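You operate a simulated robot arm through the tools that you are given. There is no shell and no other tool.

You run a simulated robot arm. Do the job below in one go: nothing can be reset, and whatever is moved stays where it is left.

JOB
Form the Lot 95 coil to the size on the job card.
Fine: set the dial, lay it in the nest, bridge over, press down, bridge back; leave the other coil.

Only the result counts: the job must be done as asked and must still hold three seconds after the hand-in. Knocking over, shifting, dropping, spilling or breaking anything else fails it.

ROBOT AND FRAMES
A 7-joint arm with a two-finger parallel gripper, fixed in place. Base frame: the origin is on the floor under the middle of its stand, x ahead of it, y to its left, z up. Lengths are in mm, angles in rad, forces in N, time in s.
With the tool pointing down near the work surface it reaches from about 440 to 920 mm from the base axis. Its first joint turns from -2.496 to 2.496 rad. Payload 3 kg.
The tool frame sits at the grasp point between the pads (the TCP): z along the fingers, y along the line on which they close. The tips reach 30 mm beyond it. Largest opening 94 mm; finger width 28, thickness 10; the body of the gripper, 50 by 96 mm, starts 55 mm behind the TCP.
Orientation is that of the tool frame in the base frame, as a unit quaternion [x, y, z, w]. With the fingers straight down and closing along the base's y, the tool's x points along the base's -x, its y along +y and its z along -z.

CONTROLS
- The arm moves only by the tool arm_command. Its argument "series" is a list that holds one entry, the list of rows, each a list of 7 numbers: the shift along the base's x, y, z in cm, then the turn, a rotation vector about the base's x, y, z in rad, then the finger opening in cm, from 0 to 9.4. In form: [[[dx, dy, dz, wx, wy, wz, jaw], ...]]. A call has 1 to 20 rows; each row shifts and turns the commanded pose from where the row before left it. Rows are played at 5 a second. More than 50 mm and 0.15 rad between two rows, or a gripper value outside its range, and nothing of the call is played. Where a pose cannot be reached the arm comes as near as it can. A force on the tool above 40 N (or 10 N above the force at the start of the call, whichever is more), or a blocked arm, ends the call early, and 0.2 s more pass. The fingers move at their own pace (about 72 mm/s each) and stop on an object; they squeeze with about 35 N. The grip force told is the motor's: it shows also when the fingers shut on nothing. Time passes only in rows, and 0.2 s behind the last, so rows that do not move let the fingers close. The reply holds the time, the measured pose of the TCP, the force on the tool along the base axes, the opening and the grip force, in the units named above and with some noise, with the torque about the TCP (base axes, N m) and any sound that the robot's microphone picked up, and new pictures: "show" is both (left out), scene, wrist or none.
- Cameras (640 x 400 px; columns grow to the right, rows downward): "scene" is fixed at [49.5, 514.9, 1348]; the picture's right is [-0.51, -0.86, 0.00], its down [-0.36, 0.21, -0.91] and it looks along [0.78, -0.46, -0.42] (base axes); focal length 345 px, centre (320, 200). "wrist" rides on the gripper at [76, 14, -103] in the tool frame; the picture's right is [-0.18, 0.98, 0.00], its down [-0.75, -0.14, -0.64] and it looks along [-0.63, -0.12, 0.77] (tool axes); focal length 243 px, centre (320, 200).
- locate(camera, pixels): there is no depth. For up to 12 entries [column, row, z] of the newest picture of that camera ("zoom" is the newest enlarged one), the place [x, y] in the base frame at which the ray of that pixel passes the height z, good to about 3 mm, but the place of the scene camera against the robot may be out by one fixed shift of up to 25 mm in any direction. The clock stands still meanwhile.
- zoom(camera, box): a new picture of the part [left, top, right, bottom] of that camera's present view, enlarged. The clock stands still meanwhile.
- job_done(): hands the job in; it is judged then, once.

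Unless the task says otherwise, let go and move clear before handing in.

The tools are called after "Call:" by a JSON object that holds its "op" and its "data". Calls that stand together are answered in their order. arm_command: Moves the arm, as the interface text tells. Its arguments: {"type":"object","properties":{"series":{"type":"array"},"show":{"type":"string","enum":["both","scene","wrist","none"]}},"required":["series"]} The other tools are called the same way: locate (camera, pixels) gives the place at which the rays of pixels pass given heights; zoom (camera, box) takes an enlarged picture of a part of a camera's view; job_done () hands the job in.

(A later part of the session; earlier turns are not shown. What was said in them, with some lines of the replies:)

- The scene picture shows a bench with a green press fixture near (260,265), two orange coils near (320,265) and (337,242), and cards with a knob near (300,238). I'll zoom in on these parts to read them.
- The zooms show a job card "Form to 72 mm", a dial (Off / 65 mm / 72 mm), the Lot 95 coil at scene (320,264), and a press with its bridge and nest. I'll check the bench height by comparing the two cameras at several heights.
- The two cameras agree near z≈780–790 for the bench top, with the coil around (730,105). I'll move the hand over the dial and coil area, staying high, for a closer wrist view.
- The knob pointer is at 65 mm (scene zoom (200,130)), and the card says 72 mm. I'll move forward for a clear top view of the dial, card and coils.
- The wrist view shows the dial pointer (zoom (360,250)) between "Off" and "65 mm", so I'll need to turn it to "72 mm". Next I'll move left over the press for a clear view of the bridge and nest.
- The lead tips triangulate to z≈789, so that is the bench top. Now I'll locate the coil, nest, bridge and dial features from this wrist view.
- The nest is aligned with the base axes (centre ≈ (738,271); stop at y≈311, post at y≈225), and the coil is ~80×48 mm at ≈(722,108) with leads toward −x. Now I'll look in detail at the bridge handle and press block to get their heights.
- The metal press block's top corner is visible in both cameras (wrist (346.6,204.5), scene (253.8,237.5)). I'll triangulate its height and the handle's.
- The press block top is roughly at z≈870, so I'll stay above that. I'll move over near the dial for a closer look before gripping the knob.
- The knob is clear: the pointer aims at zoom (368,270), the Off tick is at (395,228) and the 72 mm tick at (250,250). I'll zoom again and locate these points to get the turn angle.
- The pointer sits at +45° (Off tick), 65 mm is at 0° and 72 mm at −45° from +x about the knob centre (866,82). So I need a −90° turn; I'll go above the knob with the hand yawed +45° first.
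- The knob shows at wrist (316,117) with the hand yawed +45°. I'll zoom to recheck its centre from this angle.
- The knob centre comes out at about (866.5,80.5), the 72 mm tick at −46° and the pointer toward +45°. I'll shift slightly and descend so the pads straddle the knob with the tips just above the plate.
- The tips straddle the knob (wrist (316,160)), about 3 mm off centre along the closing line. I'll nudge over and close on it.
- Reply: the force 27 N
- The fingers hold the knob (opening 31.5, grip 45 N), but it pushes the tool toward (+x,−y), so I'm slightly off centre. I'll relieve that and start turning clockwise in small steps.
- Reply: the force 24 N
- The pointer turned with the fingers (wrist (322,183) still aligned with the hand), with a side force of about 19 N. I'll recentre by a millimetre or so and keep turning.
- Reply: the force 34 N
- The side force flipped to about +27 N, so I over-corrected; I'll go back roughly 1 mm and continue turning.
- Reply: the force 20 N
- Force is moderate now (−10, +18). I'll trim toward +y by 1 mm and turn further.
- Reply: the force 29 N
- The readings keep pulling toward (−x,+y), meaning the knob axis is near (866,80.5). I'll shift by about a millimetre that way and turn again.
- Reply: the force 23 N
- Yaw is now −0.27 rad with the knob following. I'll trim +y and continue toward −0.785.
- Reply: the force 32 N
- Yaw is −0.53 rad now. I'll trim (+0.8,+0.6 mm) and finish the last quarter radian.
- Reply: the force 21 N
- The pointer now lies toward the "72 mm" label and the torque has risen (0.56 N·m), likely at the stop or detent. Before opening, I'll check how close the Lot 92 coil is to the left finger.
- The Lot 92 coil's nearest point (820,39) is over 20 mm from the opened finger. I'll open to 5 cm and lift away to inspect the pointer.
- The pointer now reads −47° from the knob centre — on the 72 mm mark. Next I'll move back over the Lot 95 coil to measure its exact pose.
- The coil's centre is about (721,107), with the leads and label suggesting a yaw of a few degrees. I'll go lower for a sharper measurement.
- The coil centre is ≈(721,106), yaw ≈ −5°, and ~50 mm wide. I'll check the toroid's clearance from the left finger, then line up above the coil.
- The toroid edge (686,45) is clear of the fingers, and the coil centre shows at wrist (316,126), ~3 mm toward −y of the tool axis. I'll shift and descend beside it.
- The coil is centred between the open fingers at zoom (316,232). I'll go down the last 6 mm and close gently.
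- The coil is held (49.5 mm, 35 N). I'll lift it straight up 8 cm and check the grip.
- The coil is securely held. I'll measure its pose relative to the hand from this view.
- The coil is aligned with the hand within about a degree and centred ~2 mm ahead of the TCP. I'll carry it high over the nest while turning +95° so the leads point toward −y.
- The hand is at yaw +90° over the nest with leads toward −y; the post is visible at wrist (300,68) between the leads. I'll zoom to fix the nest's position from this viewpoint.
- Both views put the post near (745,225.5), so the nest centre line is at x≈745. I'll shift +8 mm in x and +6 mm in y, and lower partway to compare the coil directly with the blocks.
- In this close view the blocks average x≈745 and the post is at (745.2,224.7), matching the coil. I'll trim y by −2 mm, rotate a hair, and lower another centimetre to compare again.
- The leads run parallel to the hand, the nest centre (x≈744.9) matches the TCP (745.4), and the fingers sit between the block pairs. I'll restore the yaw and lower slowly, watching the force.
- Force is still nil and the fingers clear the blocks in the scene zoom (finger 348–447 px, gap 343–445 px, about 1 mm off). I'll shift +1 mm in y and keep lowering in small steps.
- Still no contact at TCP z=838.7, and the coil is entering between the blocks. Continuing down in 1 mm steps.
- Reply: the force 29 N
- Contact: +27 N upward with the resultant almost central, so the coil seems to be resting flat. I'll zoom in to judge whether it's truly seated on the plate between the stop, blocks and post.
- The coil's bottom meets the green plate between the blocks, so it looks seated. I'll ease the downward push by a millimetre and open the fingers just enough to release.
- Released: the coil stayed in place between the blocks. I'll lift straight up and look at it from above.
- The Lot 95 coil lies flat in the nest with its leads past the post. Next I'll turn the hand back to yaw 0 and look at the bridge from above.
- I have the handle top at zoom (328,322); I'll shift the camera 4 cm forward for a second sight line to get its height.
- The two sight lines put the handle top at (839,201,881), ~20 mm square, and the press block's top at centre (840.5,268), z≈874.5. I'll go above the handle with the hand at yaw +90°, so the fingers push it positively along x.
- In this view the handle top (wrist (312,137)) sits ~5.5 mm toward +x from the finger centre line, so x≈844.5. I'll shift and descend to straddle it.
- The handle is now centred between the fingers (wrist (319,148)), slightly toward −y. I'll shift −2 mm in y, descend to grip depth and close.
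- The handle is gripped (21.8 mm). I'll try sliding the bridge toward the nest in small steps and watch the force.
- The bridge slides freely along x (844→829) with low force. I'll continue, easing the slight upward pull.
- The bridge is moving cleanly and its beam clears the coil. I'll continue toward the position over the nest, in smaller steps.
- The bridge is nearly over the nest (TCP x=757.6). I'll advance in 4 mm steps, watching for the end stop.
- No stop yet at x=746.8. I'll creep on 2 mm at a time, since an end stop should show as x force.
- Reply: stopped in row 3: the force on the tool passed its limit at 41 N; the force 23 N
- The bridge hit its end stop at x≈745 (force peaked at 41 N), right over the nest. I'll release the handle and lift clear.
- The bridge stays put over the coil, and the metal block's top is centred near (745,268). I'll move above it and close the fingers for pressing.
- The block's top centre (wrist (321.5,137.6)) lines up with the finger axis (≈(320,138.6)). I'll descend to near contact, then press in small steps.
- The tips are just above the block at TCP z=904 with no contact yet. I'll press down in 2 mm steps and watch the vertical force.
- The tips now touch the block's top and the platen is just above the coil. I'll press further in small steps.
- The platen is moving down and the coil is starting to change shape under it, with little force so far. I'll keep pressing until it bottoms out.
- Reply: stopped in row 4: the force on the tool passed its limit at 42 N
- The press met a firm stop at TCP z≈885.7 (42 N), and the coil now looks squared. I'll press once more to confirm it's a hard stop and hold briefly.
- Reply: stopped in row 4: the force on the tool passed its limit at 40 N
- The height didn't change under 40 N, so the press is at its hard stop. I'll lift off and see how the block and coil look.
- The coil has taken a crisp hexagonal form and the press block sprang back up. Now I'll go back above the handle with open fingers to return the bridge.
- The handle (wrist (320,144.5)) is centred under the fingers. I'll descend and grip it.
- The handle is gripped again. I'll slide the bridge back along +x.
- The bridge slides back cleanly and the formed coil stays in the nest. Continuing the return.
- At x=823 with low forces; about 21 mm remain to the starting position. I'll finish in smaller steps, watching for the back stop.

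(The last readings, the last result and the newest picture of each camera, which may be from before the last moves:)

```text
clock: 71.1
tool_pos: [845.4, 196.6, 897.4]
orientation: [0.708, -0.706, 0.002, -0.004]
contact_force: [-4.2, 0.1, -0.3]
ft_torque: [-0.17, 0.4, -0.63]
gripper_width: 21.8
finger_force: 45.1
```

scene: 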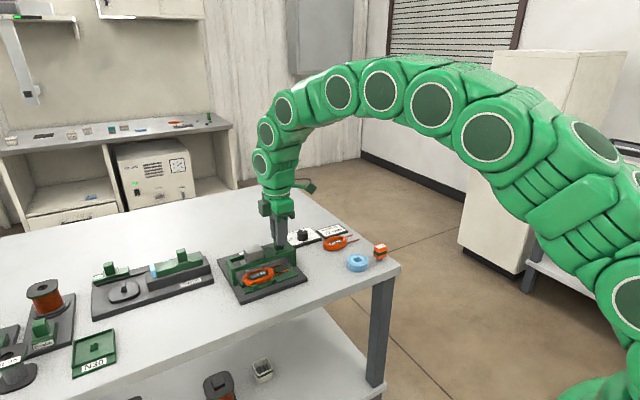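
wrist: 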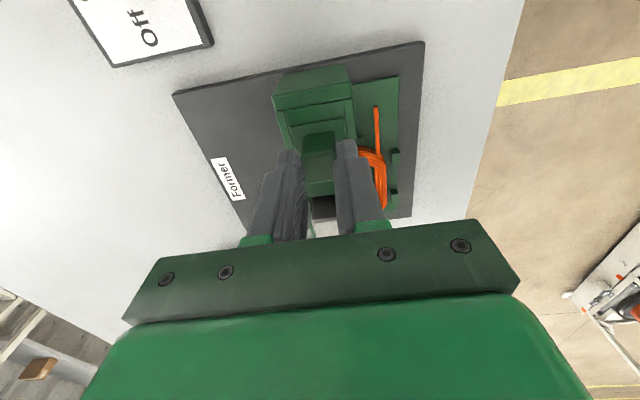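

Call:
{"op": "arm_command", "data": {"series": [[[0.1, 0, 0, 0, 0, 0, 1], [0, 0, 0, 0, 0, 0, 1]]], "show": "both"}}

Call:
{"op": "zoom", "data": {"camera": "scene", "box": [210, 205, 310, 305]}}

```text
clock: 71.7
tool_pos: [844.9, 198.0, 896.9]
orientation: [0.708, -0.706, 0.001, -0.002]
contact_force: [-30.8, -3.9, 1.8]
ft_torque: [0.74, 0.94, -0.48]
gripper_width: 21.7
finger_force: 45.3
```

scene: 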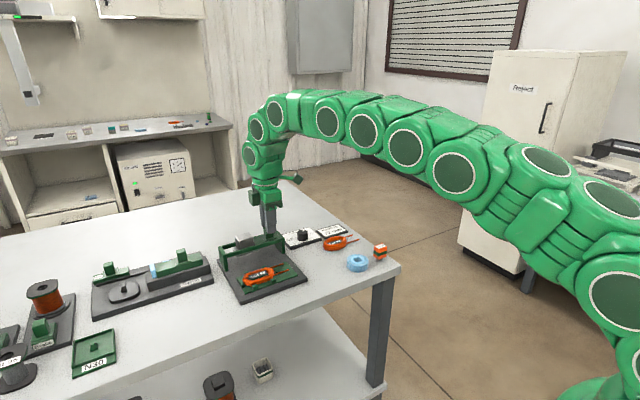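
wrist: 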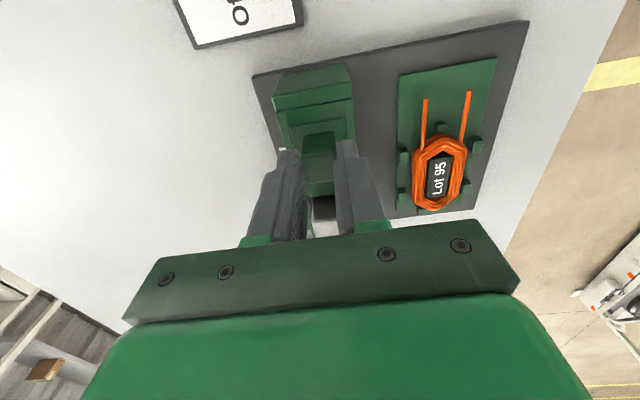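

```text
4.00 times, centred on (260, 255) of scene
```

zoom: 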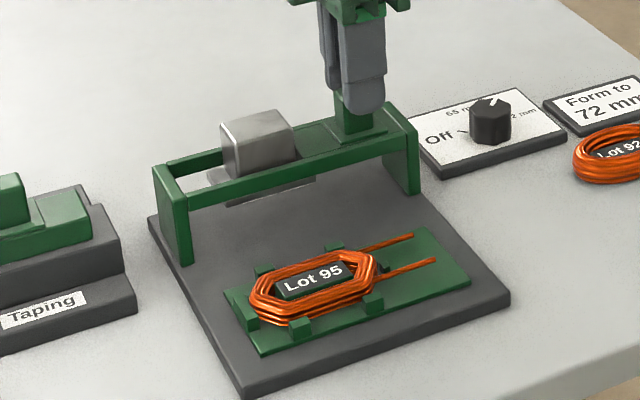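

The bridge is back against its rear stop (−31 N), and the formed coil remains in the nest. I'll ease the push, release the handle and lift away.

Call:
{"op": "arm_command", "data": {"series": [[[-0.1, 0, 0, 0, 0, 0, 1], [0, 0, 0, 0, 0, 0, 3], [0, 0, 0, 0, 0, 0, 4.6], [0, 0, 0, 0, 0, 0, 4.6], [0, 0, 0.5, 0, 0, 0, 4.6], [0, 0, 1.5, 0, 0, 0, 4.6], [0, 0, 2, 0, 0, 0, 4.6], [0, 0, 2, 0, 0, 0, 4.6], [0, 0, 2, 0, 0, 0, 4.6], [-3, 0, 2, 0, 0, 0, 6], [-3, 0, 2, 0, 0, 0, 9], [-3, 0, 0, 0, 0, 0, 9.4], [0, 0, 0, 0, 0, 0, 9.4]]]}}

Call:
{"op": "zoom", "data": {"camera": "scene", "box": [210, 205, 310, 305]}}

Call:
{"op": "zoom", "data": {"camera": "wrist", "box": [200, 20, 440, 220]}}

Call:
{"op": "zoom", "data": {"camera": "scene", "box": [275, 215, 400, 295]}}

```text
clock: 74.5
tool_pos: [753.9, 197.5, 1015.8]
orientation: [0.709, -0.705, 0.002, -0.003]
contact_force: [0.0, -0.5, 0.4]
ft_torque: [0.02, 0.01, -0.02]
gripper_width: 94.0
finger_force: 0.1
```

scene: 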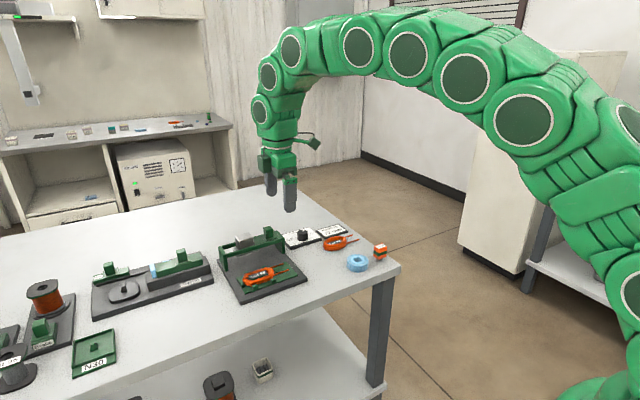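
wrist: 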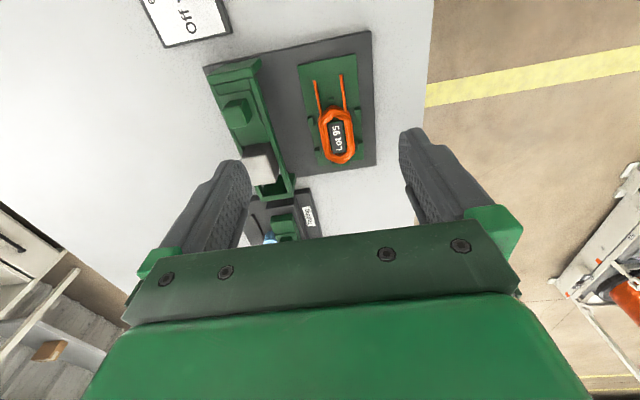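

```text
4.00 times, centred on (260, 255) of scene
```

zoom: 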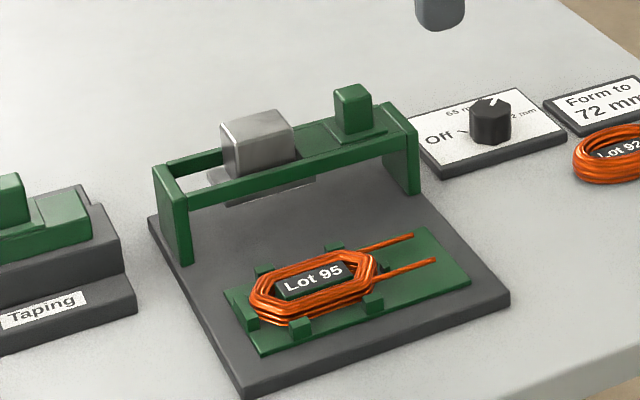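

```text
2.00 times, centred on (320, 120) of wrist
```

zoom: 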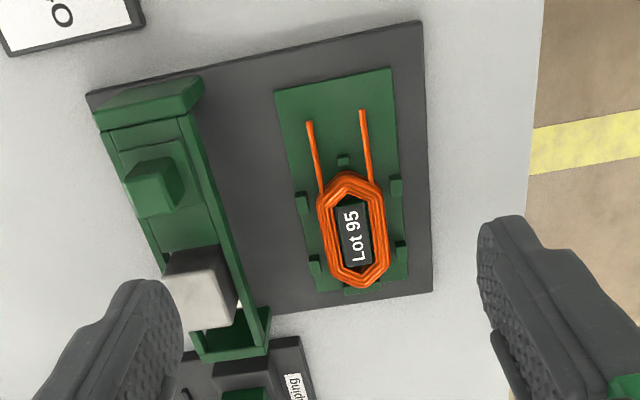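

```text
5.00 times, centred on (338, 255) of scene
```

zoom: 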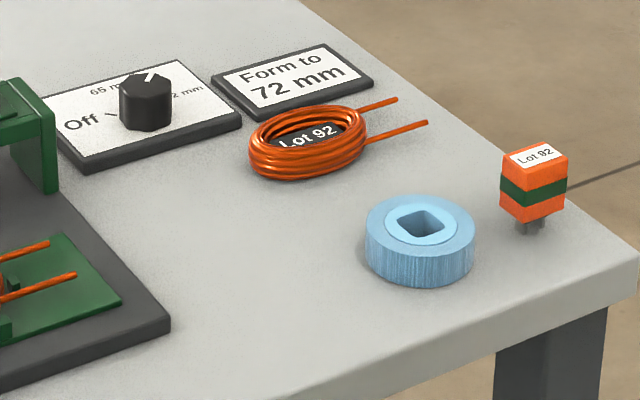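

The bridge is back, the Lot 92 coil and the other items are undisturbed. I'll measure the formed coil's length from this view as a check against 72 mm.

Call:
{"op": "zoom", "data": {"camera": "wrist", "box": [290, 60, 390, 180]}}

```text
3.33 times, centred on (340, 120) of wrist
```

zoom: 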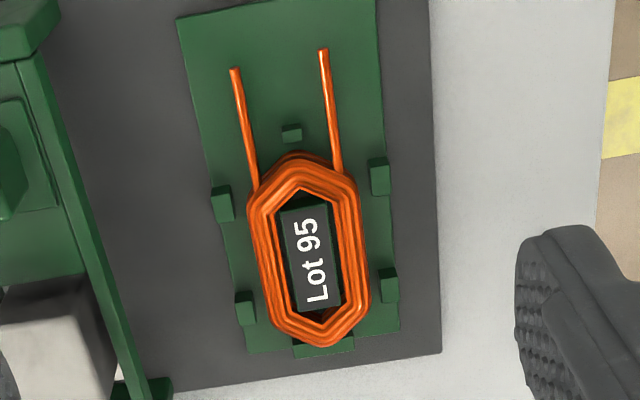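

Call:
{"op": "locate", "data": {"camera": "zoom", "pixels": [[297, 155, 805], [322, 347, 812], [322, 347, 805], [247, 225, 806], [367, 225, 806], [292, 133, 807], [308, 192, 812], [318, 322, 812]]}}

```text
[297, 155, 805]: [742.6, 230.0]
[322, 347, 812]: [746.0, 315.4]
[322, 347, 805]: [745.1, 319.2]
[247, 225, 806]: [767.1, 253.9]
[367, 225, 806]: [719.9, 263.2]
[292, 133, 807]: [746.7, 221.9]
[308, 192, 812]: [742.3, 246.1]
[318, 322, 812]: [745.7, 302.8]
```

The coil is formed (hexagonal, lying flat in the nest), the dial points at 72 mm, the bridge is back at its rear stop, Lot 92 is untouched, and the hand is clear. I'm handing the job in.

Call:
{"op": "job_done", "data": {}}

```text
The job is handed in.
```

The Lot 95 coil has been formed with the dial set to the card's 72 mm, and the job is handed in. I couldn't confirm the 72 mm itself. From the wrist camera the formed coil's outside length came out at about 82–85 mm, and I don't know which dimension the card's 72 mm refers to.

- **Dial:** turned from Off to 72 mm; the pointer read about 2° from the mark after I let go.
- **Press:** the bridge slid to its end stop over the nest. I pressed the block down to a hard stop, where it did not move further under about 40 N. The coil went from an oval to a six-sided shape.
- **Afterwards:** the bridge is back against its rear stop, and the formed coil is lying flat in the nest. In the last pictures the Lot 92 coil and the other items looked undisturbed. The hand is clear.
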